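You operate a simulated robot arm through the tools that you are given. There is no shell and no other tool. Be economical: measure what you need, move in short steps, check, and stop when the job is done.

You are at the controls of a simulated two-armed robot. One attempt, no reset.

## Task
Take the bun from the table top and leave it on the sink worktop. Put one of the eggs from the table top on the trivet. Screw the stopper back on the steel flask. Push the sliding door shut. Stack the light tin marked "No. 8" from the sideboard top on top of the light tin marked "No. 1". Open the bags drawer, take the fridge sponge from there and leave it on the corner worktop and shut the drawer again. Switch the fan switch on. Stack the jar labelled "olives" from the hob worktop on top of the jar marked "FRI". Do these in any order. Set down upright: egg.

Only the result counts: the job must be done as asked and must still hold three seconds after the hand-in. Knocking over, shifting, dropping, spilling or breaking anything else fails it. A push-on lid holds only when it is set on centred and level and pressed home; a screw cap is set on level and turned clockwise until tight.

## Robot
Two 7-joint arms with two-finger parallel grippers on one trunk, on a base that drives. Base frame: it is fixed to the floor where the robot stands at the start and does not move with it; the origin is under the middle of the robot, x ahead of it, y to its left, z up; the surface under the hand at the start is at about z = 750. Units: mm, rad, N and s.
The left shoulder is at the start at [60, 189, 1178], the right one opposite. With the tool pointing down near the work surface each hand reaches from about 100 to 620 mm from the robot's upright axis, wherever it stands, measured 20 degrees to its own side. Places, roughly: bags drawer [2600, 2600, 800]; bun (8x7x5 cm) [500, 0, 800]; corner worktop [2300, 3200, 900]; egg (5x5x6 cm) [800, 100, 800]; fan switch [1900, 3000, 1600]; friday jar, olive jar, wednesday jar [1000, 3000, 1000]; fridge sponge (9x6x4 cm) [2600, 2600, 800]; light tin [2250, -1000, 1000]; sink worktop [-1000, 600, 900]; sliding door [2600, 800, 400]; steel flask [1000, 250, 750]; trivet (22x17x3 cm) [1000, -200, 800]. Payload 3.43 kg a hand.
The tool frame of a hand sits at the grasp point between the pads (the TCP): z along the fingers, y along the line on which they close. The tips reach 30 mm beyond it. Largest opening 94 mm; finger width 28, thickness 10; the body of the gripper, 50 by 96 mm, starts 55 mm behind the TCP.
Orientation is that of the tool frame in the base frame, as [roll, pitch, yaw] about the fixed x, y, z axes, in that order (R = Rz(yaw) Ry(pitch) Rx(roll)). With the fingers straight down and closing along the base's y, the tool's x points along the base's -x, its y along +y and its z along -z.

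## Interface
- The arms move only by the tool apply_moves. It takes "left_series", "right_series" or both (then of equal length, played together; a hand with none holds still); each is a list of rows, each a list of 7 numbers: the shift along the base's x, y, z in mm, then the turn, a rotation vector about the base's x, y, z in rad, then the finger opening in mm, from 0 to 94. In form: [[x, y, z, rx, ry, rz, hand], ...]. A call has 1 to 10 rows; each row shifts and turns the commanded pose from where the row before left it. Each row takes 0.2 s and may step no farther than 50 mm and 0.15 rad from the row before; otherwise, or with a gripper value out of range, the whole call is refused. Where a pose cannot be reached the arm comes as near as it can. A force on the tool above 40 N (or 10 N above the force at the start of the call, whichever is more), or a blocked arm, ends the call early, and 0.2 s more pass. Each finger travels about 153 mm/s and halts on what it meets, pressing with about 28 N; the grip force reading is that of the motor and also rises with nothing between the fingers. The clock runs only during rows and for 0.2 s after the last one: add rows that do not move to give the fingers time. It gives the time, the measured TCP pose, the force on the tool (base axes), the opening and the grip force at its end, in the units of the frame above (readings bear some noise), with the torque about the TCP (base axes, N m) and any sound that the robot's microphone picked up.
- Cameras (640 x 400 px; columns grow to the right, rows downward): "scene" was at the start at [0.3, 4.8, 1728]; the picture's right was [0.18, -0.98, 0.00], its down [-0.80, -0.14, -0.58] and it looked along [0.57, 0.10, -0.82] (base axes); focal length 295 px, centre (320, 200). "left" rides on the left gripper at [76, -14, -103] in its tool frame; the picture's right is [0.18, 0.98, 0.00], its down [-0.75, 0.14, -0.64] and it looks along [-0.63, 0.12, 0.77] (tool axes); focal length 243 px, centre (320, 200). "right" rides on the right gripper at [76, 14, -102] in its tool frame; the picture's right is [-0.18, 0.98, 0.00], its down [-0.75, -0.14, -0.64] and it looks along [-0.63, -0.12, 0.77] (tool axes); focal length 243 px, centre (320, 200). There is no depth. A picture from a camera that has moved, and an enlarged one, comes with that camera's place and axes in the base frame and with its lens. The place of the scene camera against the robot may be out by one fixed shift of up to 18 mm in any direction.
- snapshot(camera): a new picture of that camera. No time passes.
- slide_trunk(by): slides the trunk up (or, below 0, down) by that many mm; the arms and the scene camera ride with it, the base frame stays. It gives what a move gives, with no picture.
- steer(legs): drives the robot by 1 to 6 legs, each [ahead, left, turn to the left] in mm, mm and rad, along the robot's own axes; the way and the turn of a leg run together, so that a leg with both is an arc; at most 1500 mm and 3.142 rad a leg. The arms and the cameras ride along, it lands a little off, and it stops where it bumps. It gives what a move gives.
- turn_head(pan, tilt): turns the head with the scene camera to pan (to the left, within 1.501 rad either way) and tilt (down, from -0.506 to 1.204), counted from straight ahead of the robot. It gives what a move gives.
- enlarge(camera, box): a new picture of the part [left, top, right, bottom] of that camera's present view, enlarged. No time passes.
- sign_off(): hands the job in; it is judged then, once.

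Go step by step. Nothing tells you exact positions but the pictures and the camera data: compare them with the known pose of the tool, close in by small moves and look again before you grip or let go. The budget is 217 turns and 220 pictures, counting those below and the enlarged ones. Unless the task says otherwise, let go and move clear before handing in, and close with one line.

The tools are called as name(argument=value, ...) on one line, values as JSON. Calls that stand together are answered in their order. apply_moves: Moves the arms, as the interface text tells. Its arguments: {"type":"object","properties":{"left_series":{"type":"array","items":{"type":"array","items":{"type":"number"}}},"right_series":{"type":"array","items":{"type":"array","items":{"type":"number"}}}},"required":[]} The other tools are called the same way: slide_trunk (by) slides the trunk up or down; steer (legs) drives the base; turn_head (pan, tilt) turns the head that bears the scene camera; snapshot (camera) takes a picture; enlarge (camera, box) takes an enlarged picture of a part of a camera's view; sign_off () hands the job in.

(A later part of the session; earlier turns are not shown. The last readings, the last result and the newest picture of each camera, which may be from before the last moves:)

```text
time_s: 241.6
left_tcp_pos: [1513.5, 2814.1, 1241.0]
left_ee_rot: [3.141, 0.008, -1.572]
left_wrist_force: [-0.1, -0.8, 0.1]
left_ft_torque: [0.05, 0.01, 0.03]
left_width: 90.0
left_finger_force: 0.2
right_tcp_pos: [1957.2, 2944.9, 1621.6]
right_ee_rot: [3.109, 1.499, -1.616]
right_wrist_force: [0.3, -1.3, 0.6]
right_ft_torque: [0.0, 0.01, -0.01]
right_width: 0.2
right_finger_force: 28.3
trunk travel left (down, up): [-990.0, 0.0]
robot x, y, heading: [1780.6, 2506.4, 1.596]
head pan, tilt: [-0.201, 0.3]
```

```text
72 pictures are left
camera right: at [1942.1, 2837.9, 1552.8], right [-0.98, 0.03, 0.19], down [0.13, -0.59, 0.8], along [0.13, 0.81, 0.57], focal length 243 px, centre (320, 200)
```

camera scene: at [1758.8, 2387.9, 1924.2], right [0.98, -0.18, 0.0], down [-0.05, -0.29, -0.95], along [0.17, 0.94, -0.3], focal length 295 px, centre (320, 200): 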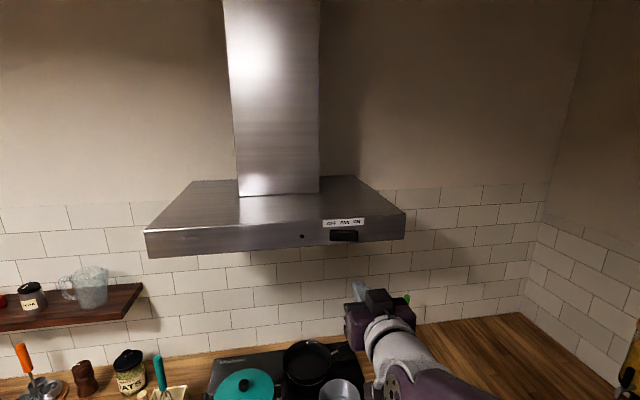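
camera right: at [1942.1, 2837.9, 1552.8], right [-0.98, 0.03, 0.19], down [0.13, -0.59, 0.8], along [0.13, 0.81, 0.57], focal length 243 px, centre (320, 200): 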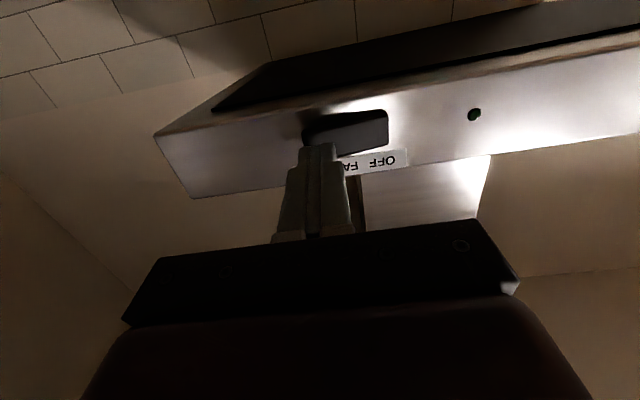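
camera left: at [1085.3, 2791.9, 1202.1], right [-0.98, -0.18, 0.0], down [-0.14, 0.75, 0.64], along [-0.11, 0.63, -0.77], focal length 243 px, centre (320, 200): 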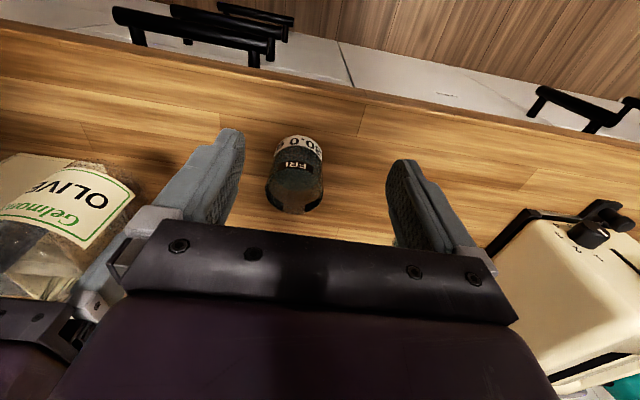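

Finger is in front of the ON half. Pressing forward in small steps.

apply_moves(right_series=[[0, 8, -4, 0, 0, 0, 0], [0, 6, 0, 0, 0, 0, 0], [0, 6, 0, 0, 0, 0, 0], [0, 5, 0, 0, 0, 0, 0], [0, 5, 0, 0, 0, 0, 0], [0, 5, 0, 0, 0, 0, 0], [0, 5, 0, 0, 0, 0, 0]])

snapshot(camera="right")

```text
time_s: 243.2
left_tcp_pos: [1516.0, 2815.6, 1241.6]
left_ee_rot: [3.141, 0.008, -1.573]
left_wrist_force: [0.2, 0.4, 0.4]
left_ft_torque: [0.01, -0.03, 0.01]
left_width: 90.1
left_finger_force: 0.1
right_tcp_pos: [1955.7, 2985.8, 1617.1]
right_ee_rot: [3.102, 1.488, -1.627]
right_wrist_force: [7.9, -30.0, -14.7]
right_ft_torque: [-0.16, -0.08, 0.0]
right_width: 0.0
right_finger_force: 28.1
trunk travel left (down, up): [-990.0, 0.0]
robot x, y, heading: [1780.3, 2507.2, 1.594]
head pan, tilt: [-0.201, 0.3]
```

```text
71 pictures are left
camera right: at [1940.5, 2878.2, 1548.0], right [-0.98, 0.03, 0.19], down [0.13, -0.58, 0.8], along [0.14, 0.81, 0.57], focal length 243 px, centre (320, 200)
```

right: 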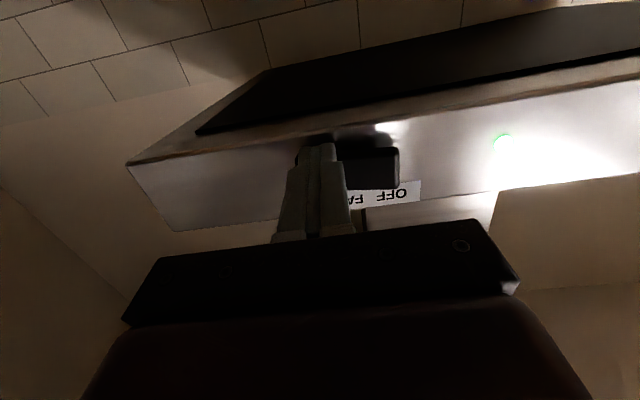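

Pressed with 30 N and the LED looks lit green. Withdrawing to check.

apply_moves(right_series=[[0, -10, 0, 0, 0, 0, 0], [0, -30, 0, 0, 0, 0, 0], [0, 0, 0, 0, 0, 0, 0]])

steer(legs=[[-150, 0, 0]])

enlarge(camera="scene", box=[240, 190, 400, 290])

```text
time_s: 244.0
left_tcp_pos: [1513.1, 2821.6, 1240.3]
left_ee_rot: [3.141, 0.002, -1.573]
left_wrist_force: [0.2, -0.6, 0.5]
left_ft_torque: [0.03, 0.03, 0.0]
left_width: 90.0
left_finger_force: 0.0
right_tcp_pos: [1954.8, 2952.0, 1615.1]
right_ee_rot: [3.116, 1.495, -1.612]
right_wrist_force: [0.4, -0.1, -0.2]
right_ft_torque: [0.03, 0.03, 0.03]
right_width: 0.0
right_finger_force: 28.0
trunk travel left (down, up): [-990.0, 0.0]
robot x, y, heading: [1784.7, 2507.4, 1.597]
head pan, tilt: [-0.201, 0.3]
```

```text
time_s: 245.4
left_tcp_pos: [1515.5, 2678.7, 1238.9]
left_ee_rot: [-3.141, -0.003, -1.572]
left_wrist_force: [-0.3, -1.0, -0.1]
left_ft_torque: [-0.01, 0.0, -0.02]
left_width: 90.0
left_finger_force: 0.0
right_tcp_pos: [1957.2, 2811.3, 1612.8]
right_ee_rot: [3.128, 1.488, -1.598]
right_wrist_force: [-0.1, 1.2, -0.9]
right_ft_torque: [-0.01, 0.03, 0.0]
right_width: 0.1
right_finger_force: 28.0
trunk travel left (down, up): [-990.0, 0.0]
robot x, y, heading: [1788.5, 2358.8, 1.596]
head pan, tilt: [-0.201, 0.3]
```

```text
4.00 times, centred on (320, 240) of scene
camera zoom: at [1793.3, 2387.1, 1924.1], right [0.98, -0.18, 0.0], down [-0.05, -0.29, -0.95], along [0.17, 0.94, -0.3], focal length 1178 px, centre (320, 40)
```

zoom: 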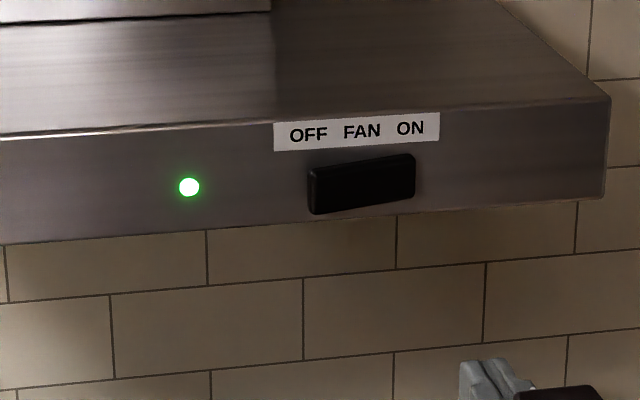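

Fan is on (green LED). Restoring the arm posture and turning toward the drawer side of the corner.

apply_moves(right_series=[[-10, -5, -35, -0.15, 0, 0, 30], [-10, -5, -35, -0.15, 0, 0, 60], [-10, -5, -35, -0.15, 0, 0, 90], [-10, -5, -35, -0.15, 0, 0, 90], [-10, -5, -35, -0.15, 0, 0, 90], [-10, -5, -35, -0.15, 0, 0, 90], [-10, -5, -35, -0.15, 0, 0, 90], [-10, -5, -35, -0.15, 0, 0, 90], [-10, -5, -35, -0.15, 0, 0, 90], [-10, -5, -20, -0.14, 0, 0, 90]])

slide_trunk(by=-140)

steer(legs=[[-100, 100, 0], [0, 0, -1.59]])

turn_head(pan=0.2, tilt=0.75)

snapshot(camera="scene")

```text
time_s: 247.6
left_tcp_pos: [1515.6, 2677.1, 1239.8]
left_ee_rot: [-3.139, -0.002, -1.574]
left_wrist_force: [-0.3, 0.4, -1.0]
left_ft_torque: [-0.02, 0.0, 0.02]
left_width: 90.1
left_finger_force: 0.2
right_tcp_pos: [1854.8, 2759.6, 1277.5]
right_ee_rot: [-3.129, -0.001, -1.572]
right_wrist_force: [0.1, 0.0, 0.1]
right_ft_torque: [0.02, 0.02, -0.04]
right_width: 90.1
right_finger_force: 0.1
trunk travel left (down, up): [-990.0, 0.0]
robot x, y, heading: [1788.9, 2359.4, 1.597]
head pan, tilt: [-0.201, 0.3]
```

```text
time_s: 249.3
left_tcp_pos: [1516.1, 2676.8, 1100.3]
left_ee_rot: [-3.139, 0.0, -1.573]
left_wrist_force: [-0.3, -0.1, -0.5]
left_ft_torque: [0.0, 0.02, -0.02]
left_width: 90.0
left_finger_force: 0.0
right_tcp_pos: [1856.4, 2760.6, 1137.5]
right_ee_rot: [-3.126, 0.002, -1.571]
right_wrist_force: [-0.3, -0.6, -0.8]
right_ft_torque: [-0.03, -0.01, -0.01]
right_width: 89.9
right_finger_force: 0.1
trunk travel left (down, up): [-850.0, 140.0]
robot x, y, heading: [1785.1, 2359.5, 1.596]
head pan, tilt: [-0.201, 0.3]
```

```text
time_s: 254.5
left_tcp_pos: [2013.1, 2522.3, 1100.2]
left_ee_rot: [-3.139, 0.001, 3.12]
left_wrist_force: [0.5, -0.2, -0.3]
left_ft_torque: [0.0, -0.04, -0.02]
left_width: 89.9
left_finger_force: 0.0
right_tcp_pos: [2088.4, 2181.4, 1137.5]
right_ee_rot: [-3.127, 0.0, 3.117]
right_wrist_force: [0.3, 0.2, -0.1]
right_ft_torque: [0.04, -0.01, -0.01]
right_width: 89.9
right_finger_force: 0.0
trunk travel left (down, up): [-850.0, 140.0]
robot x, y, heading: [1690.6, 2258.1, 0.005]
head pan, tilt: [-0.201, 0.3]
```

```text
time_s: 255.4
left_tcp_pos: [2013.0, 2523.3, 1098.9]
left_ee_rot: [-3.14, 0.0, 3.12]
left_wrist_force: [-0.1, -0.9, -0.5]
left_ft_torque: [0.01, 0.01, 0.02]
left_width: 90.1
left_finger_force: 0.1
right_tcp_pos: [2088.8, 2181.3, 1137.2]
right_ee_rot: [-3.128, 0.002, 3.118]
right_wrist_force: [-0.3, 0.1, 0.5]
right_ft_torque: [0.02, 0.02, 0.02]
right_width: 89.8
right_finger_force: 0.0
trunk travel left (down, up): [-850.0, 140.0]
robot x, y, heading: [1690.0, 2258.5, 0.004]
head pan, tilt: [0.201, 0.75]
```

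```text
69 pictures are left
camera scene: at [1699.7, 2266.8, 1743.9], right [0.2, -0.98, 0.0], down [-0.67, -0.14, -0.73], along [0.72, 0.15, -0.68], focal length 295 px, centre (320, 200)
```

scene: 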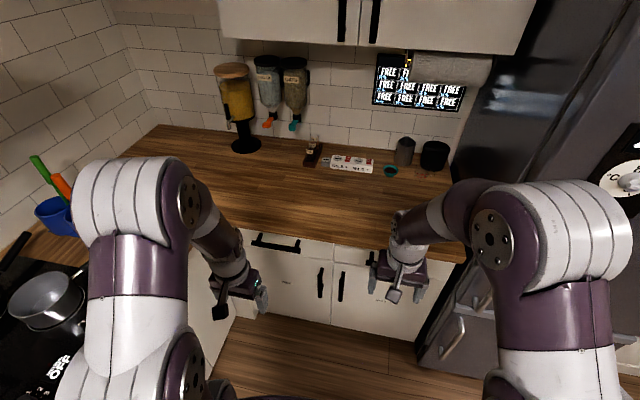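

Counter front at x≈2390; the left drawer's handle at (~2380, 2584, 828). I zoom to read the labels.

enlarge(camera="scene", box=[225, 215, 425, 340])

```text
3.20 times, centred on (325, 278) of scene
camera zoom: at [1699.7, 2266.8, 1743.9], right [0.2, -0.98, 0.0], down [-0.67, -0.14, -0.73], along [0.72, 0.15, -0.68], focal length 943 px, centre (304, -48)
```

zoom: 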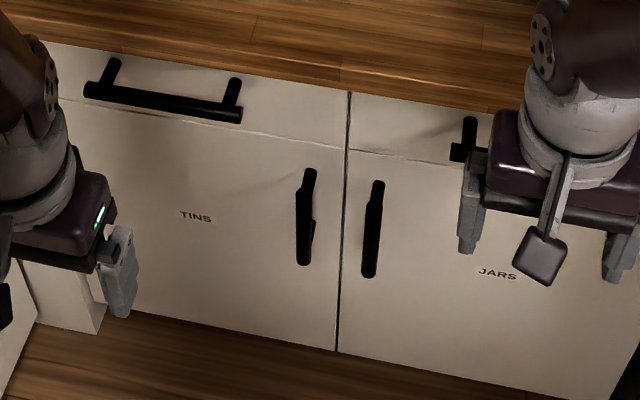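

Left drawer (above TINS door) is the bags drawer by position. I position the robot and rotate the left hand so it can grip the bar handle from above.

steer(legs=[[120, 195, 0]])

apply_moves(left_series=[[15, 0, 0, 0, 0, -0.15, 90], [15, 0, 0, 0, 0, -0.15, 90], [15, 0, 0, 0, 0, -0.15, 90], [15, 0, 0, 0, 0, -0.15, 90], [15, 0, 0, 0, 0, -0.15, 90], [15, 0, 0, 0, 0, -0.15, 90], [15, 0, 0, 0, 0, -0.15, 90], [15, 0, 0, 0, 0, -0.15, 90], [15, 0, 0, 0, 0, -0.15, 90], [15, 0, 0, 0, 0, -0.15, 90]])

snapshot(camera="left")

```text
time_s: 257.1
left_tcp_pos: [2132.6, 2719.3, 1098.7]
left_ee_rot: [-3.14, 0.001, 3.123]
left_wrist_force: [0.3, -0.3, 0.5]
left_ft_torque: [0.01, 0.03, 0.0]
left_width: 90.1
left_finger_force: 0.1
right_tcp_pos: [2210.5, 2376.7, 1138.2]
right_ee_rot: [-3.128, 0.001, 3.123]
right_wrist_force: [0.7, 0.8, 0.5]
right_ft_torque: [0.01, 0.02, 0.0]
right_width: 89.7
right_finger_force: 0.1
trunk travel left (down, up): [-850.0, 140.0]
robot x, y, heading: [1812.4, 2451.2, 0.01]
head pan, tilt: [0.201, 0.75]
```

```text
time_s: 259.3
left_tcp_pos: [2284.4, 2721.2, 1100.9]
left_ee_rot: [-3.14, 0.002, 1.622]
left_wrist_force: [-0.1, 0.4, -0.6]
left_ft_torque: [-0.02, 0.03, -0.02]
left_width: 90.0
left_finger_force: 0.0
right_tcp_pos: [2211.8, 2376.9, 1138.3]
right_ee_rot: [-3.127, 0.003, 3.126]
right_wrist_force: [-0.4, 0.7, -0.9]
right_ft_torque: [-0.01, 0.02, 0.01]
right_width: 90.0
right_finger_force: 0.0
trunk travel left (down, up): [-850.0, 140.0]
robot x, y, heading: [1814.6, 2453.1, 0.008]
head pan, tilt: [0.201, 0.75]
```

```text
67 pictures are left
camera left: at [2265.1, 2796.6, 1202.5], right [0.97, 0.23, 0.0], down [0.18, -0.74, 0.64], along [0.15, -0.62, -0.77], focal length 243 px, centre (320, 200)
```

left: 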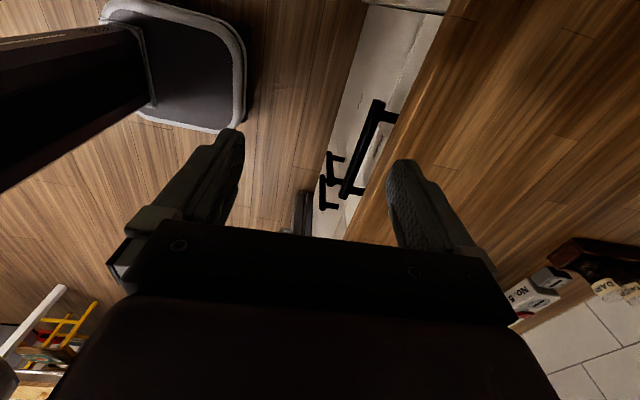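

The bar is around (2387, 2600, 808), too close under the counter edge for a top grip. I pitch the left hand forward so the fingers close vertically on the bar.

apply_moves(left_series=[[-5, -12, -8, 0, -0.15, 0, 90], [-5, -12, -8, 0, -0.15, 0, 90], [-5, -12, -8, 0, -0.15, 0, 90], [-5, -12, -8, 0, -0.15, 0, 90], [-5, -12, -8, 0, -0.15, 0, 90], [-5, -12, -8, 0, -0.15, 0, 90], [-5, -12, -8, 0, -0.15, 0, 90], [-5, -12, -8, 0, -0.15, 0, 90], [-5, -12, -8, 0, -0.15, 0, 90], [-5, -12, -8, 0, -0.15, 0, 90]])

slide_trunk(by=-200)

snapshot(camera="left")

snapshot(camera="scene")

```text
time_s: 261.5
left_tcp_pos: [2330.0, 2638.2, 1092.2]
left_ee_rot: [1.967, 0.01, 1.683]
left_wrist_force: [-0.9, 0.1, -0.3]
left_ft_torque: [-0.05, 0.01, 0.0]
left_width: 90.1
left_finger_force: 0.1
left hand out of reach, approached as far as the arm can: row 4, 5, 6, 7, 8
right_tcp_pos: [2211.6, 2378.3, 1138.5]
right_ee_rot: [-3.127, 0.0, 3.123]
right_wrist_force: [-0.1, -0.1, 0.0]
right_ft_torque: [0.02, 0.04, 0.0]
right_width: 90.1
right_finger_force: 0.1
trunk travel left (down, up): [-850.0, 140.0]
robot x, y, heading: [1810.8, 2452.1, 0.007]
head pan, tilt: [0.201, 0.75]
```

```text
time_s: 263.7
left_tcp_pos: [2330.0, 2638.6, 892.0]
left_ee_rot: [1.966, 0.008, 1.682]
left_wrist_force: [0.4, -0.4, -0.5]
left_ft_torque: [0.01, 0.03, 0.01]
left_width: 90.4
left_finger_force: 0.0
right_tcp_pos: [2211.3, 2377.6, 937.8]
right_ee_rot: [-3.127, 0.001, 3.126]
right_wrist_force: [-0.2, 0.7, 0.3]
right_ft_torque: [0.02, 0.01, 0.0]
right_width: 89.9
right_finger_force: 0.0
trunk travel left (down, up): [-650.0, 340.0]
robot x, y, heading: [1810.4, 2448.8, 0.008]
head pan, tilt: [0.201, 0.75]
```

```text
66 pictures are left
camera left: at [2220.9, 2703.8, 918.2], right [0.36, 0.23, 0.91], down [-0.45, -0.81, 0.38], along [0.82, -0.54, -0.18], focal length 243 px, centre (320, 200)
```

left: 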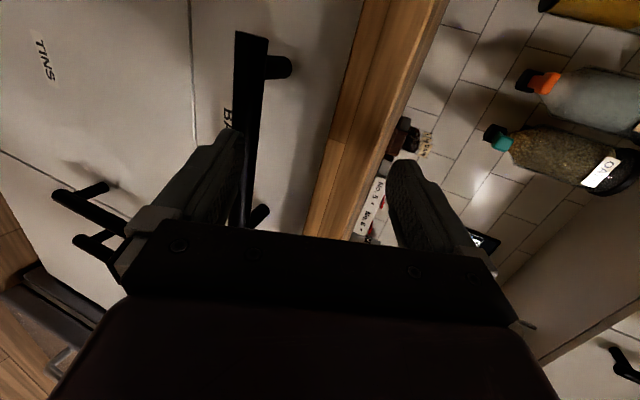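

```text
65 pictures are left
camera scene: at [1821.5, 2462.0, 1543.9], right [0.21, -0.98, 0.0], down [-0.67, -0.14, -0.73], along [0.72, 0.15, -0.68], focal length 295 px, centre (320, 200)
```

scene: 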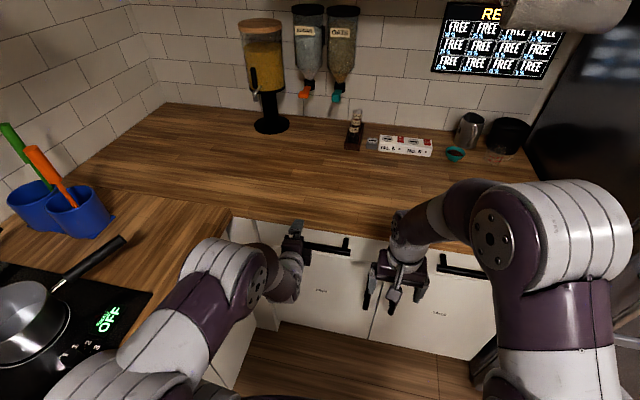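

The "BA(GS)" label shows next to the bar; bar at z≈808. I lower and level the left hand in front of it.

apply_moves(left_series=[[-12, -10, -26, 0, -0.12, 0, 90], [-12, -10, -26, 0, -0.12, 0, 90], [-12, -10, -25, 0, -0.1, 0, 90], [0, 0, 0, 0, 0, 0, 90]])

snapshot(camera="left")

```text
time_s: 264.7
left_tcp_pos: [2296.1, 2609.1, 818.7]
left_ee_rot: [1.626, 0.046, 1.674]
left_wrist_force: [0.2, 0.6, -0.6]
left_ft_torque: [0.0, -0.02, 0.01]
left_width: 89.9
left_finger_force: 0.3
right_tcp_pos: [2209.5, 2377.6, 938.9]
right_ee_rot: [-3.129, 0.002, 3.124]
right_wrist_force: [-0.6, 0.0, 0.3]
right_ft_torque: [0.02, 0.0, -0.03]
right_width: 89.9
right_finger_force: 0.0
trunk travel left (down, up): [-650.0, 340.0]
robot x, y, heading: [1808.9, 2452.2, 0.006]
head pan, tilt: [0.201, 0.75]
```

```text
64 pictures are left
camera left: at [2184.9, 2675.0, 804.9], right [0.03, 0.23, 0.97], down [-0.55, -0.81, 0.21], along [0.83, -0.54, 0.1], focal length 243 px, centre (320, 200)
```

left: 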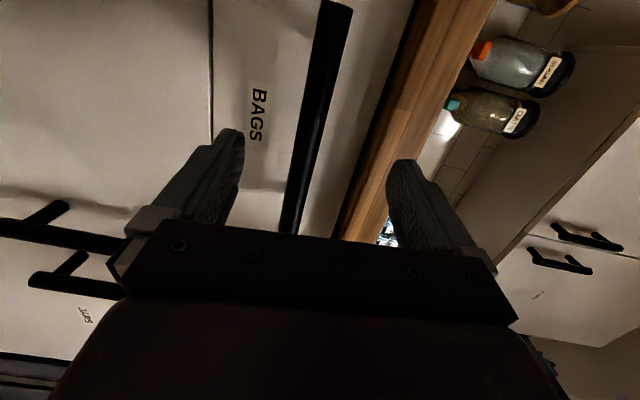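

BAGS confirmed. Bar centred at z≈806; narrowing the opening and advancing onto it.

apply_moves(left_series=[[0, 0, -10, 0, 0, 0, 60], [25, 0, -1, 0, 0, 0, 60], [25, 0, 0, 0, 0, 0, 60], [20, 0, 0, 0, 0, 0, 60], [0, 0, 0, 0, 0, 0, 60]])

snapshot(camera="left")

```text
time_s: 265.9
left_tcp_pos: [2367.7, 2609.9, 806.3]
left_ee_rot: [1.628, 0.045, 1.675]
left_wrist_force: [-0.6, -0.2, 0.1]
left_ft_torque: [0.0, -0.01, -0.01]
left_width: 60.0
left_finger_force: 0.1
right_tcp_pos: [2210.4, 2379.0, 939.0]
right_ee_rot: [-3.129, 0.001, 3.125]
right_wrist_force: [0.6, 0.3, 0.6]
right_ft_torque: [-0.02, -0.03, -0.01]
right_width: 90.0
right_finger_force: 0.1
trunk travel left (down, up): [-650.0, 340.0]
robot x, y, heading: [1812.7, 2454.5, 0.009]
head pan, tilt: [0.201, 0.75]
```

```text
63 pictures are left
camera left: at [2255.6, 2675.2, 794.9], right [0.03, 0.23, 0.97], down [-0.55, -0.81, 0.21], along [0.83, -0.54, 0.1], focal length 243 px, centre (320, 200)
```

left: 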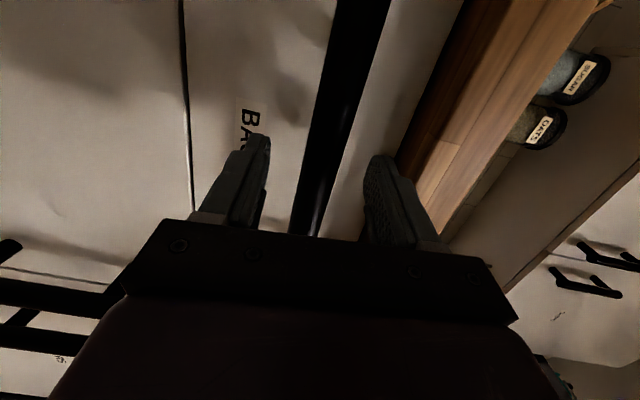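

Bar is between the fingers. A bit more forward, then close.

apply_moves(left_series=[[10, 0, 0, 0, 0, 0, 60], [0, 0, 0, 0, 0, 0, 40], [0, 0, 0, 0, 0, 0, 20], [0, 0, 0, 0, 0, 0, 5], [0, 0, 0, 0, 0, 0, 5]])

```text
time_s: 267.1
left_tcp_pos: [2373.8, 2610.1, 805.9]
left_ee_rot: [1.63, 0.046, 1.674]
left_wrist_force: [1.2, 2.8, -0.3]
left_ft_torque: [1.5, 0.09, -0.06]
left_width: 22.4
left_finger_force: 44.9
right_tcp_pos: [2210.6, 2376.7, 937.5]
right_ee_rot: [-3.128, 0.0, 3.124]
right_wrist_force: [-0.7, 0.3, -0.3]
right_ft_torque: [0.0, 0.02, 0.01]
right_width: 90.0
right_finger_force: 0.1
trunk travel left (down, up): [-650.0, 340.0]
robot x, y, heading: [1810.0, 2455.3, 0.011]
head pan, tilt: [0.201, 0.75]
```

Bar gripped (22 mm). Pulling the drawer by backing the base.

steer(legs=[[-130, 0, 0]])

snapshot(camera="scene")

```text
time_s: 268.3
left_tcp_pos: [2246.0, 2609.8, 807.1]
left_ee_rot: [1.628, 0.05, 1.673]
left_wrist_force: [-0.1, 25.9, -0.6]
left_ft_torque: [1.36, -0.12, 1.01]
left_width: 23.1
left_finger_force: 44.7
right_tcp_pos: [2081.8, 2377.5, 938.5]
right_ee_rot: [-3.126, 0.001, 3.121]
right_wrist_force: [-0.2, 0.0, 0.2]
right_ft_torque: [0.02, 0.01, -0.01]
right_width: 89.8
right_finger_force: 0.1
trunk travel left (down, up): [-650.0, 340.0]
robot x, y, heading: [1680.3, 2453.6, 0.004]
head pan, tilt: [0.201, 0.75]
```

```text
62 pictures are left
camera scene: at [1692.0, 2465.3, 1543.8], right [0.2, -0.98, 0.0], down [-0.67, -0.14, -0.73], along [0.72, 0.15, -0.68], focal length 295 px, centre (320, 200)
```

scene: 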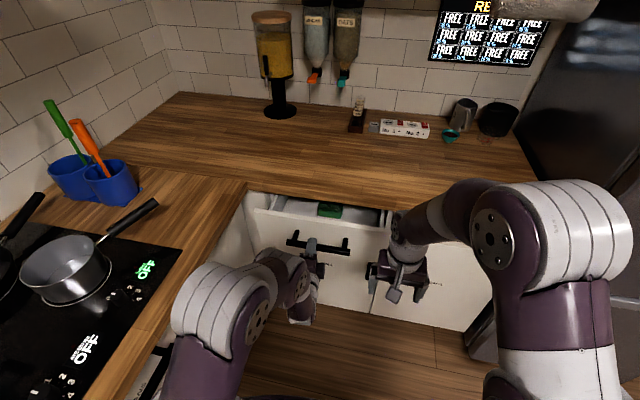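

The drawer is opening and the green sponge is visible. Pulling more.

steer(legs=[[-120, 6, 0]])

snapshot(camera="scene")

```text
time_s: 269.6
left_tcp_pos: [2124.9, 2609.4, 805.8]
left_ee_rot: [1.627, 0.043, 1.668]
left_wrist_force: [0.4, -17.9, -5.0]
left_ft_torque: [1.15, 0.02, -1.15]
left_width: 22.7
left_finger_force: 45.1
right_tcp_pos: [1961.0, 2378.6, 937.7]
right_ee_rot: [-3.13, 0.001, 3.117]
right_wrist_force: [-0.4, -0.8, -0.2]
right_ft_torque: [-0.03, -0.03, 0.01]
right_width: 90.0
right_finger_force: 0.0
trunk travel left (down, up): [-650.0, 340.0]
robot x, y, heading: [1565.6, 2456.7, 0.004]
head pan, tilt: [0.201, 0.75]
```

```text
61 pictures are left
camera scene: at [1571.8, 2463.4, 1543.8], right [0.2, -0.98, 0.0], down [-0.67, -0.14, -0.73], along [0.72, 0.15, -0.68], focal length 295 px, centre (320, 200)
```

scene: 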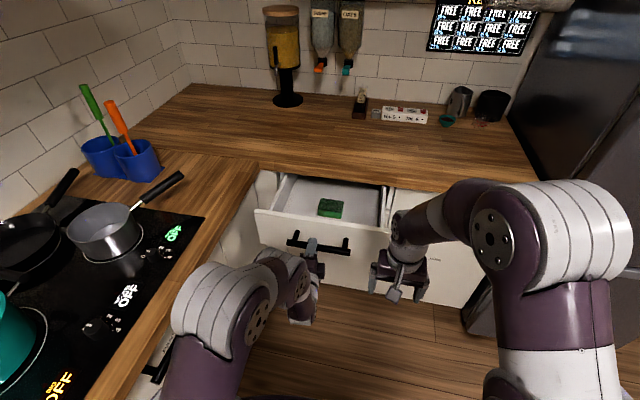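

Drawer is open ~250 mm. Sponge ≈ (2331, 2585), long side along y. I release the bar, back the hand off, raise the trunk and point the left hand down again.

apply_moves(left_series=[[0, 0, 0, 0, 0, 0, 40], [0, 0, 0, 0, 0, 0, 70], [0, 0, 0, 0, 0, 0, 70]])

steer(legs=[[-90, 0, 0]])

slide_trunk(by=200)

apply_moves(left_series=[[-10, 0, 15, 0, 0.15, 0, 90], [-10, 0, 15, 0, 0.15, 0, 90], [-10, 0, 15, 0, 0.15, 0, 90], [-10, 0, 15, 0, 0.15, 0, 90], [-10, 0, 10, 0, 0.15, 0, 90], [-10, 0, 10, 0, 0.15, 0, 90], [-10, 0, 10, 0, 0.15, 0, 90], [-10, 0, 0, 0, 0.15, 0, 90], [-10, 0, 0, 0, 0.15, 0, 90], [-10, 0, 0, 0, 0.15, 0, 90]])

```text
time_s: 270.4
left_tcp_pos: [2124.3, 2612.5, 805.7]
left_ee_rot: [1.629, 0.045, 1.669]
left_wrist_force: [-0.1, 0.0, 0.7]
left_ft_torque: [0.0, 0.0, -0.01]
left_width: 70.1
left_finger_force: 0.1
right_tcp_pos: [1960.9, 2381.5, 937.9]
right_ee_rot: [-3.13, 0.002, 3.117]
right_wrist_force: [0.6, 0.0, 0.1]
right_ft_torque: [-0.03, -0.03, -0.03]
right_width: 90.2
right_finger_force: 0.0
trunk travel left (down, up): [-650.0, 340.0]
robot x, y, heading: [1558.6, 2459.1, 0.005]
head pan, tilt: [0.201, 0.75]
```

```text
time_s: 271.5
left_tcp_pos: [2032.2, 2611.9, 806.8]
left_ee_rot: [1.628, 0.046, 1.668]
left_wrist_force: [-0.4, 0.0, -0.5]
left_ft_torque: [0.02, 0.02, -0.02]
left_width: 69.9
left_finger_force: 0.1
right_tcp_pos: [1867.3, 2379.6, 937.6]
right_ee_rot: [-3.127, 0.002, 3.12]
right_wrist_force: [1.0, 0.4, -1.0]
right_ft_torque: [-0.02, 0.01, 0.0]
right_width: 89.9
right_finger_force: 0.0
trunk travel left (down, up): [-650.0, 340.0]
robot x, y, heading: [1473.6, 2458.2, 0.009]
head pan, tilt: [0.201, 0.75]
```

```text
time_s: 273.7
left_tcp_pos: [2033.1, 2610.9, 1006.0]
left_ee_rot: [1.63, 0.045, 1.669]
left_wrist_force: [-0.1, 0.1, 0.0]
left_ft_torque: [-0.03, -0.01, -0.01]
left_width: 69.8
left_finger_force: 0.0
right_tcp_pos: [1868.0, 2379.7, 1138.5]
right_ee_rot: [-3.129, 0.003, 3.12]
right_wrist_force: [-0.2, -0.7, 0.0]
right_ft_torque: [-0.01, 0.04, 0.01]
right_width: 90.1
right_finger_force: 0.0
trunk travel left (down, up): [-850.0, 140.0]
robot x, y, heading: [1468.8, 2456.9, 0.007]
head pan, tilt: [0.201, 0.75]
```

```text
time_s: 275.9
left_tcp_pos: [1846.9, 2625.6, 1028.5]
left_ee_rot: [3.024, -0.089, 1.632]
left_wrist_force: [1.1, -0.6, -0.4]
left_ft_torque: [0.02, -0.01, -0.04]
left_width: 90.1
left_finger_force: 0.1
left hand out of reach, approached as far as the arm can: row 8, 9, 10
right_tcp_pos: [1868.9, 2380.7, 1138.1]
right_ee_rot: [-3.128, 0.001, 3.121]
right_wrist_force: [-0.1, 0.5, -0.6]
right_ft_torque: [-0.02, 0.02, -0.01]
right_width: 90.0
right_finger_force: 0.0
trunk travel left (down, up): [-850.0, 140.0]
robot x, y, heading: [1472.4, 2456.6, 0.008]
head pan, tilt: [0.201, 0.75]
```

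Level the left hand and drive forward so the sponge is in reach.

apply_moves(left_series=[[0, 0, 20, -0.095, 0.11, 0, 90], [0, 0, 0, 0, 0, 0, 90]])

steer(legs=[[310, 0, 0]])

apply_moves(left_series=[[40, 0, 0, 0, 0, 0, 90], [40, 0, 0, 0, 0, 0, 90], [40, 0, -10, 0, 0, 0, 90], [40, 0, -20, 0, 0, 0, 90], [0, 0, -30, 0, 0, 0, 90], [0, 0, 0, 0, 0, 0, 90]])

snapshot(camera="left")

```text
time_s: 276.5
left_tcp_pos: [1856.8, 2605.1, 1034.4]
left_ee_rot: [3.024, 0.064, 1.617]
left_wrist_force: [1.1, 0.0, -0.2]
left_ft_torque: [0.0, -0.02, -0.01]
left_width: 89.9
left_finger_force: 0.0
left hand out of reach, approached as far as the arm can: row 1
right_tcp_pos: [1869.0, 2379.5, 1138.7]
right_ee_rot: [-3.129, 0.002, 3.121]
right_wrist_force: [1.3, -0.7, -0.2]
right_ft_torque: [0.04, -0.01, 0.0]
right_width: 89.7
right_finger_force: 0.0
trunk travel left (down, up): [-850.0, 140.0]
robot x, y, heading: [1470.5, 2457.4, 0.006]
head pan, tilt: [0.201, 0.75]
```

```text
time_s: 278.6
left_tcp_pos: [2179.3, 2602.8, 1034.4]
left_ee_rot: [3.021, 0.063, 1.61]
left_wrist_force: [-0.2, 0.0, -0.2]
left_ft_torque: [0.01, 0.02, -0.03]
left_width: 90.1
left_finger_force: 0.1
right_tcp_pos: [2189.6, 2378.6, 1139.4]
right_ee_rot: [-3.127, 0.001, 3.112]
right_wrist_force: [0.0, -0.4, -0.5]
right_ft_torque: [0.0, -0.02, -0.02]
right_width: 90.1
right_finger_force: 0.1
trunk travel left (down, up): [-850.0, 140.0]
robot x, y, heading: [1792.2, 2454.9, -0.006]
head pan, tilt: [0.201, 0.75]
```

```text
time_s: 280.0
left_tcp_pos: [2341.2, 2602.9, 974.4]
left_ee_rot: [3.022, 0.06, 1.613]
left_wrist_force: [0.0, 0.9, 0.4]
left_ft_torque: [0.0, 0.01, -0.01]
left_width: 90.0
left_finger_force: 0.1
right_tcp_pos: [2189.2, 2378.4, 1138.1]
right_ee_rot: [-3.128, 0.0, 3.114]
right_wrist_force: [0.6, 0.7, 0.7]
right_ft_torque: [0.01, 0.0, -0.01]
right_width: 90.0
right_finger_force: 0.1
trunk travel left (down, up): [-850.0, 140.0]
robot x, y, heading: [1793.0, 2460.8, 0.0]
head pan, tilt: [0.201, 0.75]
```

```text
60 pictures are left
camera left: at [2310.9, 2684.1, 1069.3], right [0.97, 0.23, 0.11], down [0.09, -0.71, 0.7], along [0.24, -0.67, -0.71], focal length 243 px, centre (320, 200)
```

left: 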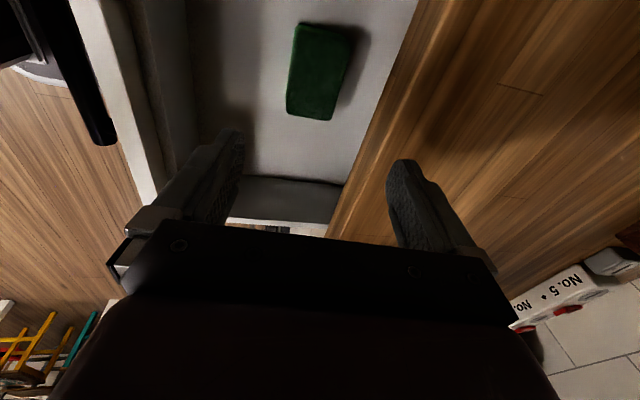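

Sponge at about (2355, 2602). Level the hand, move over it and descend carefully.

apply_moves(left_series=[[4, 0, 0, 0.054, 0.12, 0, 90], [4, 0, -30, 0, 0, 0, 90], [0, 0, -30, 0, 0, 0, 90], [0, 0, 0, 0, 0, 0, 90]])

snapshot(camera="left")

```text
time_s: 280.8
left_tcp_pos: [2354.0, 2603.4, 939.3]
left_ee_rot: [3.119, 0.004, 1.619]
left_wrist_force: [-8.0, 0.8, 16.3]
left_ft_torque: [0.2, -0.45, 0.02]
left_width: 86.6
left_finger_force: 0.0
right_tcp_pos: [2186.3, 2377.8, 1138.3]
right_ee_rot: [-3.127, 0.003, 3.114]
right_wrist_force: [-0.1, 0.5, 0.0]
right_ft_torque: [0.03, -0.01, 0.0]
right_width: 90.4
right_finger_force: 0.1
trunk travel left (down, up): [-850.0, 140.0]
robot x, y, heading: [1791.5, 2458.8, -0.003]
head pan, tilt: [0.201, 0.75]
stopped in row 3 (left hand): the force on the tool passed its limit at 66 N (the readings are from after the stop); the commanded pose is now the measured one
```

```text
59 pictures are left
camera left: at [2332.2, 2679.2, 1040.7], right [0.97, 0.23, 0.02], down [0.16, -0.74, 0.65], along [0.16, -0.63, -0.76], focal length 243 px, centre (320, 200)
```

left: 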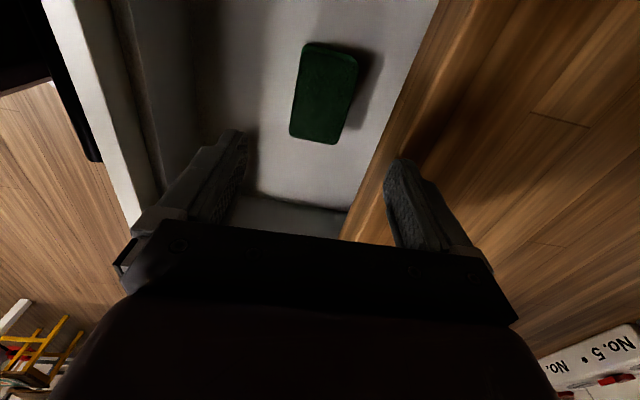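

The finger touched the worktop edge: the drawer isn't open far enough. I lift, and use the fingers inside the drawer front to pull it open more.

apply_moves(left_series=[[-4, 0, 25, 0, 0, 0, 70], [-35, 0, 20, 0, 0, 0, 50], [-40, 0, 0, 0, 0, 0, 40], [0, 0, 0, 0, 0, 0, 40]])

steer(legs=[[-50, 0, 0]])

snapshot(camera="left")

```text
time_s: 281.8
left_tcp_pos: [2273.8, 2602.9, 982.1]
left_ee_rot: [3.125, 0.004, 1.615]
left_wrist_force: [0.8, -0.1, 0.7]
left_ft_torque: [-0.03, 0.02, 0.02]
left_width: 40.3
left_finger_force: 0.1
right_tcp_pos: [2190.2, 2377.4, 1137.8]
right_ee_rot: [-3.127, 0.0, 3.113]
right_wrist_force: [-0.5, -0.5, -0.5]
right_ft_torque: [0.0, 0.0, -0.03]
right_width: 89.9
right_finger_force: 0.1
trunk travel left (down, up): [-850.0, 140.0]
robot x, y, heading: [1792.2, 2458.1, -0.0]
head pan, tilt: [0.201, 0.75]
```

```text
time_s: 282.7
left_tcp_pos: [2228.2, 2601.7, 980.5]
left_ee_rot: [3.128, 0.006, 1.615]
left_wrist_force: [-0.1, -0.5, -0.9]
left_ft_torque: [0.0, 0.01, 0.01]
left_width: 40.0
left_finger_force: 0.0
right_tcp_pos: [2144.9, 2377.1, 1135.0]
right_ee_rot: [-3.126, -0.004, 3.113]
right_wrist_force: [0.7, -0.2, 0.3]
right_ft_torque: [-0.02, 0.0, 0.03]
right_width: 90.0
right_finger_force: 0.0
trunk travel left (down, up): [-850.0, 140.0]
robot x, y, heading: [1741.6, 2458.8, -0.004]
head pan, tilt: [0.201, 0.75]
```

```text
58 pictures are left
camera left: at [2208.9, 2679.0, 1082.8], right [0.97, 0.23, 0.01], down [0.17, -0.74, 0.65], along [0.16, -0.63, -0.76], focal length 243 px, centre (320, 200)
```

left: 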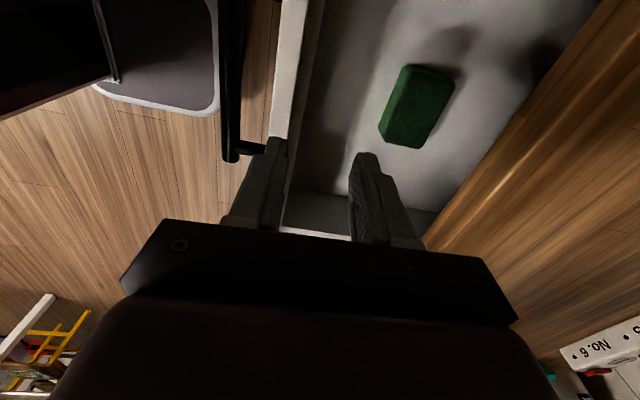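

Drawer front's inner face is at x≈2218. I place the fingers just inside, and pull back.

apply_moves(left_series=[[37, 0, 0, 0, 0, 0, 40], [0, 0, -45, 0, 0, 0, 40], [0, 0, -45, 0, 0, 0, 40], [0, 0, -40, 0, 0, 0, 40], [-20, 0, 0, 0, 0, 0, 40], [-20, 0, 0, 0, 0, 0, 40], [-20, 0, 0, 0, 0, 0, 40], [-20, 0, 0, 0, 0, 0, 40], [-20, 0, 0, 0, 0, 0, 40], [-15, 0, 0, 0, 0, 0, 40]])

snapshot(camera="left")

```text
time_s: 284.9
left_tcp_pos: [2145.3, 2602.3, 853.3]
left_ee_rot: [3.126, 0.003, 1.616]
left_wrist_force: [-0.2, -0.8, -0.6]
left_ft_torque: [0.03, -0.02, -0.04]
left_width: 39.9
left_finger_force: 0.1
right_tcp_pos: [2141.1, 2379.1, 1138.7]
right_ee_rot: [-3.127, 0.002, 3.113]
right_wrist_force: [0.1, 0.2, -1.0]
right_ft_torque: [0.01, -0.02, 0.02]
right_width: 90.0
right_finger_force: 0.1
trunk travel left (down, up): [-850.0, 140.0]
robot x, y, heading: [1743.3, 2455.4, 0.001]
head pan, tilt: [0.201, 0.75]
```

```text
57 pictures are left
camera left: at [2125.9, 2678.5, 955.2], right [0.97, 0.23, 0.02], down [0.16, -0.74, 0.65], along [0.16, -0.63, -0.76], focal length 243 px, centre (320, 200)
```

left: 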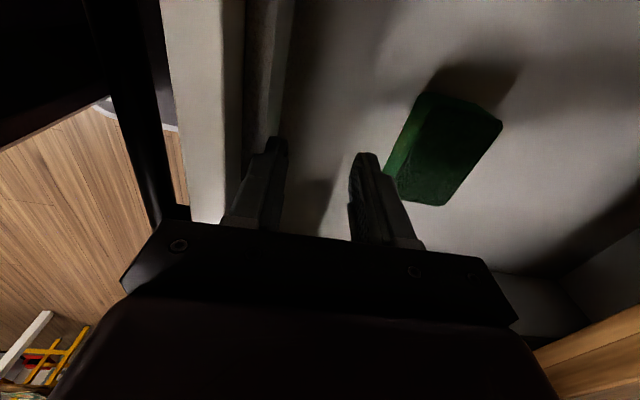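

Drawer is now open far enough. The sponge is lower than thought (top z≈745), near (2268, 2597). I move over it and look.

apply_moves(left_series=[[40, -2, 5, 0, 0, 0, 70], [40, -2, 0, 0, 0, 0, 90], [41, -2, 0, 0, 0, 0, 90], [0, 0, 0, 0, 0, 0, 90]])

snapshot(camera="left")

```text
time_s: 285.9
left_tcp_pos: [2268.8, 2597.0, 860.8]
left_ee_rot: [3.125, 0.004, 1.616]
left_wrist_force: [0.1, -0.2, -0.2]
left_ft_torque: [0.01, -0.01, 0.01]
left_width: 89.9
left_finger_force: 0.0
right_tcp_pos: [2140.3, 2378.2, 1138.1]
right_ee_rot: [-3.127, 0.002, 3.114]
right_wrist_force: [-0.2, 0.5, 0.0]
right_ft_torque: [-0.01, -0.02, 0.03]
right_width: 90.2
right_finger_force: 0.1
trunk travel left (down, up): [-850.0, 140.0]
robot x, y, heading: [1746.5, 2456.5, -0.003]
head pan, tilt: [0.201, 0.75]
```

```text
56 pictures are left
camera left: at [2249.0, 2673.2, 961.6], right [0.97, 0.23, 0.02], down [0.16, -0.74, 0.65], along [0.16, -0.63, -0.76], focal length 243 px, centre (320, 200)
```

left: 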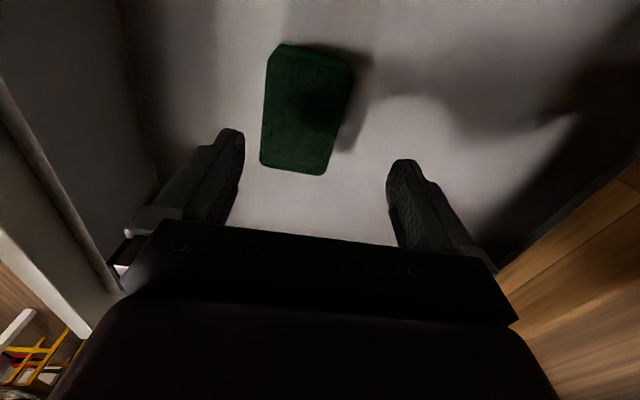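

Shift −12 mm in x, then descend and grip the sponge.

apply_moves(left_series=[[-12, 0, 0, 0, 0, 0, 90], [0, 0, -40, 0, 0, 0, 90], [0, 0, -40, 0, 0, 0, 90], [0, 0, -30, 0, 0, 0, 90], [0, 0, 0, 0, 0, 0, 70], [0, 0, 0, 0, 0, 0, 50], [0, 0, 0, 0, 0, 0, 40], [0, 0, 0, 0, 0, 0, 40]])

snapshot(camera="left")

```text
time_s: 286.8
left_tcp_pos: [2261.4, 2596.3, 771.0]
left_ee_rot: [3.121, 0.004, 1.613]
left_wrist_force: [-0.1, 1.3, 6.0]
left_ft_torque: [0.05, 0.3, -0.02]
left_width: 89.9
left_finger_force: 0.0
right_tcp_pos: [2138.7, 2377.9, 1138.3]
right_ee_rot: [-3.127, 0.002, 3.115]
right_wrist_force: [-0.5, -0.6, 0.3]
right_ft_torque: [-0.01, -0.03, 0.02]
right_width: 90.1
right_finger_force: 0.0
trunk travel left (down, up): [-850.0, 140.0]
robot x, y, heading: [1739.0, 2456.4, 0.001]
head pan, tilt: [0.201, 0.75]
stopped in row 4 (left hand): the force on the tool passed its limit at 88 N (the readings are from after the stop); the commanded pose is now the measured one
```

```text
55 pictures are left
camera left: at [2241.1, 2672.6, 872.4], right [0.97, 0.23, 0.02], down [0.16, -0.75, 0.65], along [0.16, -0.63, -0.76], focal length 243 px, centre (320, 200)
```

left: 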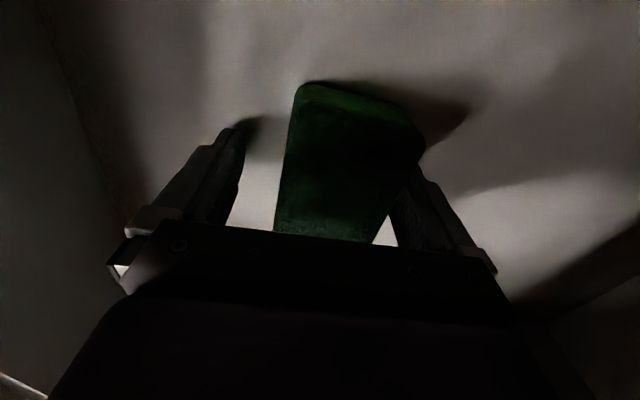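

Tips met the drawer floor/sponge edge; the sponge is actually ~12 mm more to +x. I lift, re-centre and descend again.

apply_moves(left_series=[[0, 0, 30, 0, 0, 0, 94], [13, 12, 20, 0, 0, 0, 94], [0, 0, 0, 0, 0, 0, 94]])

snapshot(camera="left")

```text
time_s: 287.6
left_tcp_pos: [2274.7, 2607.8, 819.4]
left_ee_rot: [3.121, 0.003, 1.616]
left_wrist_force: [1.0, 0.3, -1.4]
left_ft_torque: [-0.02, -0.02, 0.02]
left_width: 94.0
left_finger_force: 0.0
right_tcp_pos: [2141.3, 2376.9, 1137.4]
right_ee_rot: [-3.127, 0.002, 3.113]
right_wrist_force: [0.8, 0.7, 0.2]
right_ft_torque: [-0.03, 0.03, 0.01]
right_width: 90.1
right_finger_force: 0.1
trunk travel left (down, up): [-850.0, 140.0]
robot x, y, heading: [1745.7, 2460.9, -0.005]
head pan, tilt: [0.201, 0.75]
```

```text
54 pictures are left
camera left: at [2254.4, 2684.0, 921.2], right [0.97, 0.23, 0.02], down [0.16, -0.74, 0.65], along [0.16, -0.63, -0.76], focal length 243 px, centre (320, 200)
```

left: 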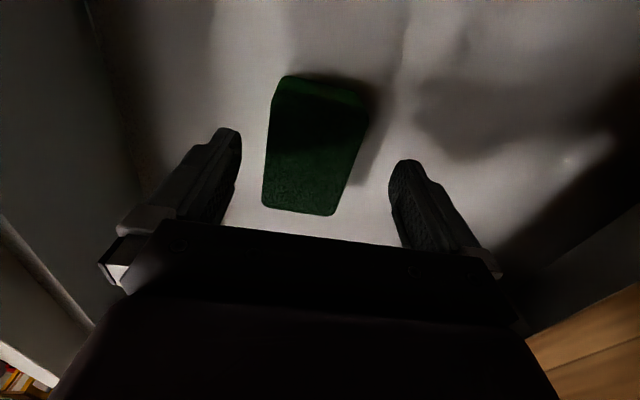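

Centred now. Descending and closing.

apply_moves(left_series=[[-2, 3, -25, 0, 0, 0, 94], [0, 0, -16, 0, 0, 0, 94], [0, 0, 0, 0, 0, 0, 75], [0, 0, 0, 0, 0, 0, 55], [0, 0, 0, 0, 0, 0, 40], [0, 0, 0, 0, 0, 0, 40]])

```text
time_s: 289.0
left_tcp_pos: [2271.5, 2610.1, 780.6]
left_ee_rot: [3.124, 0.003, 1.616]
left_wrist_force: [0.4, -0.7, -0.4]
left_ft_torque: [0.0, -0.01, -0.01]
left_width: 62.5
left_finger_force: 27.7
right_tcp_pos: [2140.1, 2378.3, 1138.6]
right_ee_rot: [-3.128, 0.0, 3.115]
right_wrist_force: [-0.7, -1.2, 0.2]
right_ft_torque: [-0.01, 0.05, -0.01]
right_width: 90.1
right_finger_force: 0.1
trunk travel left (down, up): [-850.0, 140.0]
robot x, y, heading: [1743.6, 2459.6, 0.005]
head pan, tilt: [0.201, 0.75]
```

Sponge gripped (62 mm). Lifting it out and clear.

apply_moves(left_series=[[0, 0, 40, 0, 0, 0, 40], [0, 0, 45, 0, 0, 0, 40], [0, 0, 45, 0, 0, 0, 40], [0, 0, 45, 0, 0, 0, 40], [0, 0, 45, 0, 0, 0, 40], [-10, 10, 40, 0, 0, 0, 40], [-10, 20, 20, 0, 0, 0, 40], [0, 20, 0, 0, 0, 0, 40]])

steer(legs=[[-230, 100, 0]])

snapshot(camera="scene")

```text
time_s: 290.8
left_tcp_pos: [2253.3, 2660.7, 1060.9]
left_ee_rot: [3.122, 0.004, 1.617]
left_wrist_force: [0.1, -1.4, -0.3]
left_ft_torque: [-0.01, 0.06, -0.02]
left_width: 62.5
left_finger_force: 28.2
right_tcp_pos: [2142.1, 2377.5, 1137.3]
right_ee_rot: [-3.128, 0.001, 3.113]
right_wrist_force: [-0.1, -0.3, -0.1]
right_ft_torque: [0.03, 0.02, 0.03]
right_width: 90.0
right_finger_force: 0.0
trunk travel left (down, up): [-850.0, 140.0]
robot x, y, heading: [1741.8, 2460.1, -0.002]
head pan, tilt: [0.201, 0.75]
```

```text
time_s: 292.6
left_tcp_pos: [2020.9, 2760.1, 1059.6]
left_ee_rot: [3.123, 0.002, 1.618]
left_wrist_force: [0.4, -0.2, 0.0]
left_ft_torque: [0.0, 0.02, -0.02]
left_width: 62.6
left_finger_force: 28.3
right_tcp_pos: [1909.3, 2477.4, 1137.2]
right_ee_rot: [-3.127, -0.001, 3.118]
right_wrist_force: [0.1, 0.3, 0.1]
right_ft_torque: [0.01, 0.03, 0.04]
right_width: 90.3
right_finger_force: 0.0
trunk travel left (down, up): [-850.0, 140.0]
robot x, y, heading: [1508.4, 2556.4, 0.003]
head pan, tilt: [0.201, 0.75]
```

```text
53 pictures are left
camera scene: at [1522.0, 2564.9, 1743.8], right [0.2, -0.98, 0.0], down [-0.67, -0.14, -0.73], along [0.72, 0.15, -0.68], focal length 295 px, centre (320, 200)
```

scene: 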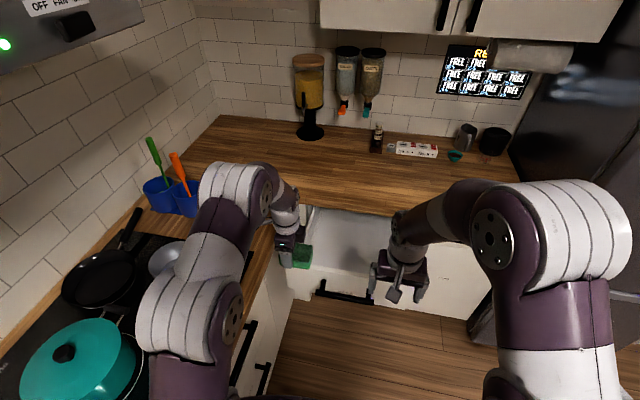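

Now the right hand tilts forward and goes down in front of the drawer's bar to push it shut.

apply_moves(right_series=[[8, 10, -36, 0, -0.15, 0, 50], [8, 10, -38, 0, -0.15, 0, 10], [8, 10, -38, 0, -0.15, 0, 0], [8, 10, -38, 0, -0.15, 0, 0], [8, 10, -38, 0, -0.15, 0, 0], [8, 10, -38, 0, 0, 0, 0], [8, 10, -38, 0, 0, 0, 0], [8, 10, -38, 0, 0, 0, 0], [0, 0, 0, 0, 0, 0, 0]])

snapshot(camera="right")

```text
time_s: 294.6
left_tcp_pos: [2018.8, 2759.5, 1060.7]
left_ee_rot: [3.122, 0.005, 1.62]
left_wrist_force: [-0.5, -0.2, 0.0]
left_ft_torque: [0.0, -0.03, -0.02]
left_width: 62.6
left_finger_force: 28.1
right_tcp_pos: [1972.6, 2557.0, 834.7]
right_ee_rot: [3.132, 0.748, 3.108]
right_wrist_force: [0.4, 0.0, -1.1]
right_ft_torque: [-0.03, 0.01, -0.01]
right_width: 0.1
right_finger_force: 28.0
trunk travel left (down, up): [-850.0, 140.0]
robot x, y, heading: [1511.4, 2553.6, -0.001]
head pan, tilt: [0.201, 0.75]
```

```text
52 pictures are left
camera right: at [1848.3, 2574.3, 858.3], right [0.16, 0.98, 0.13], down [0.11, -0.15, 0.98], along [0.98, -0.14, -0.13], focal length 243 px, centre (320, 200)
```

right: 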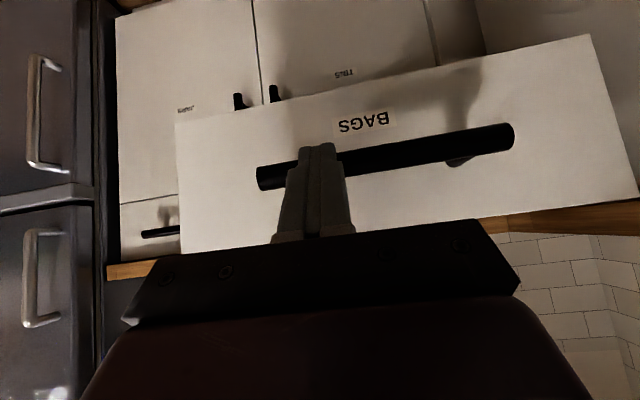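

The tip faces the bar. Shift 40 mm toward its middle and drive forward to push.

apply_moves(right_series=[[0, 40, -8, 0, 0, 0, 0], [0, 0, 0, 0, 0, 0, 0]])

steer(legs=[[300, 0, 0]])

snapshot(camera="right")

```text
time_s: 295.2
left_tcp_pos: [2019.3, 2758.9, 1060.2]
left_ee_rot: [3.12, 0.003, 1.62]
left_wrist_force: [-0.1, -0.7, 0.2]
left_ft_torque: [-0.01, 0.0, 0.03]
left_width: 62.8
left_finger_force: 27.7
right_tcp_pos: [1972.5, 2597.9, 827.3]
right_ee_rot: [3.132, 0.749, 3.106]
right_wrist_force: [0.7, -0.1, -0.1]
right_ft_torque: [-0.01, 0.0, 0.03]
right_width: 0.0
right_finger_force: 28.0
trunk travel left (down, up): [-850.0, 140.0]
robot x, y, heading: [1508.6, 2556.7, -0.001]
head pan, tilt: [0.201, 0.75]
```

```text
time_s: 297.3
left_tcp_pos: [2317.0, 2761.0, 1061.0]
left_ee_rot: [3.12, 0.002, 1.621]
left_wrist_force: [-0.2, -0.2, 0.0]
left_ft_torque: [0.0, 0.02, -0.02]
left_width: 62.6
left_finger_force: 27.7
right_tcp_pos: [2269.1, 2596.4, 826.6]
right_ee_rot: [3.131, 0.749, 3.108]
right_wrist_force: [-1.1, 0.2, 0.1]
right_ft_torque: [0.0, 0.01, -0.01]
right_width: 0.0
right_finger_force: 28.8
trunk travel left (down, up): [-850.0, 140.0]
robot x, y, heading: [1809.5, 2557.3, 0.004]
head pan, tilt: [0.201, 0.75]
```

```text
51 pictures are left
camera right: at [2145.0, 2615.1, 849.7], right [0.16, 0.98, 0.13], down [0.11, -0.15, 0.98], along [0.98, -0.14, -0.13], focal length 243 px, centre (320, 200)
```

right: 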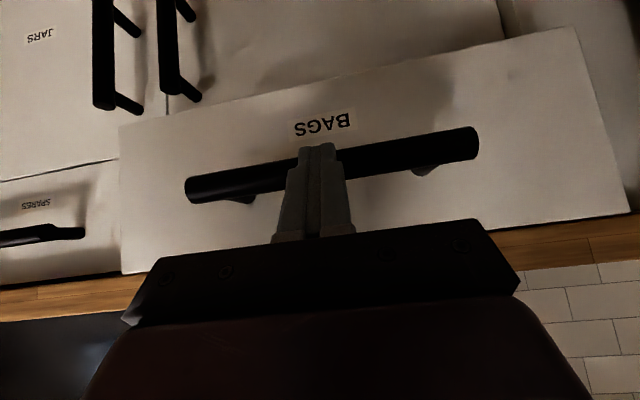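

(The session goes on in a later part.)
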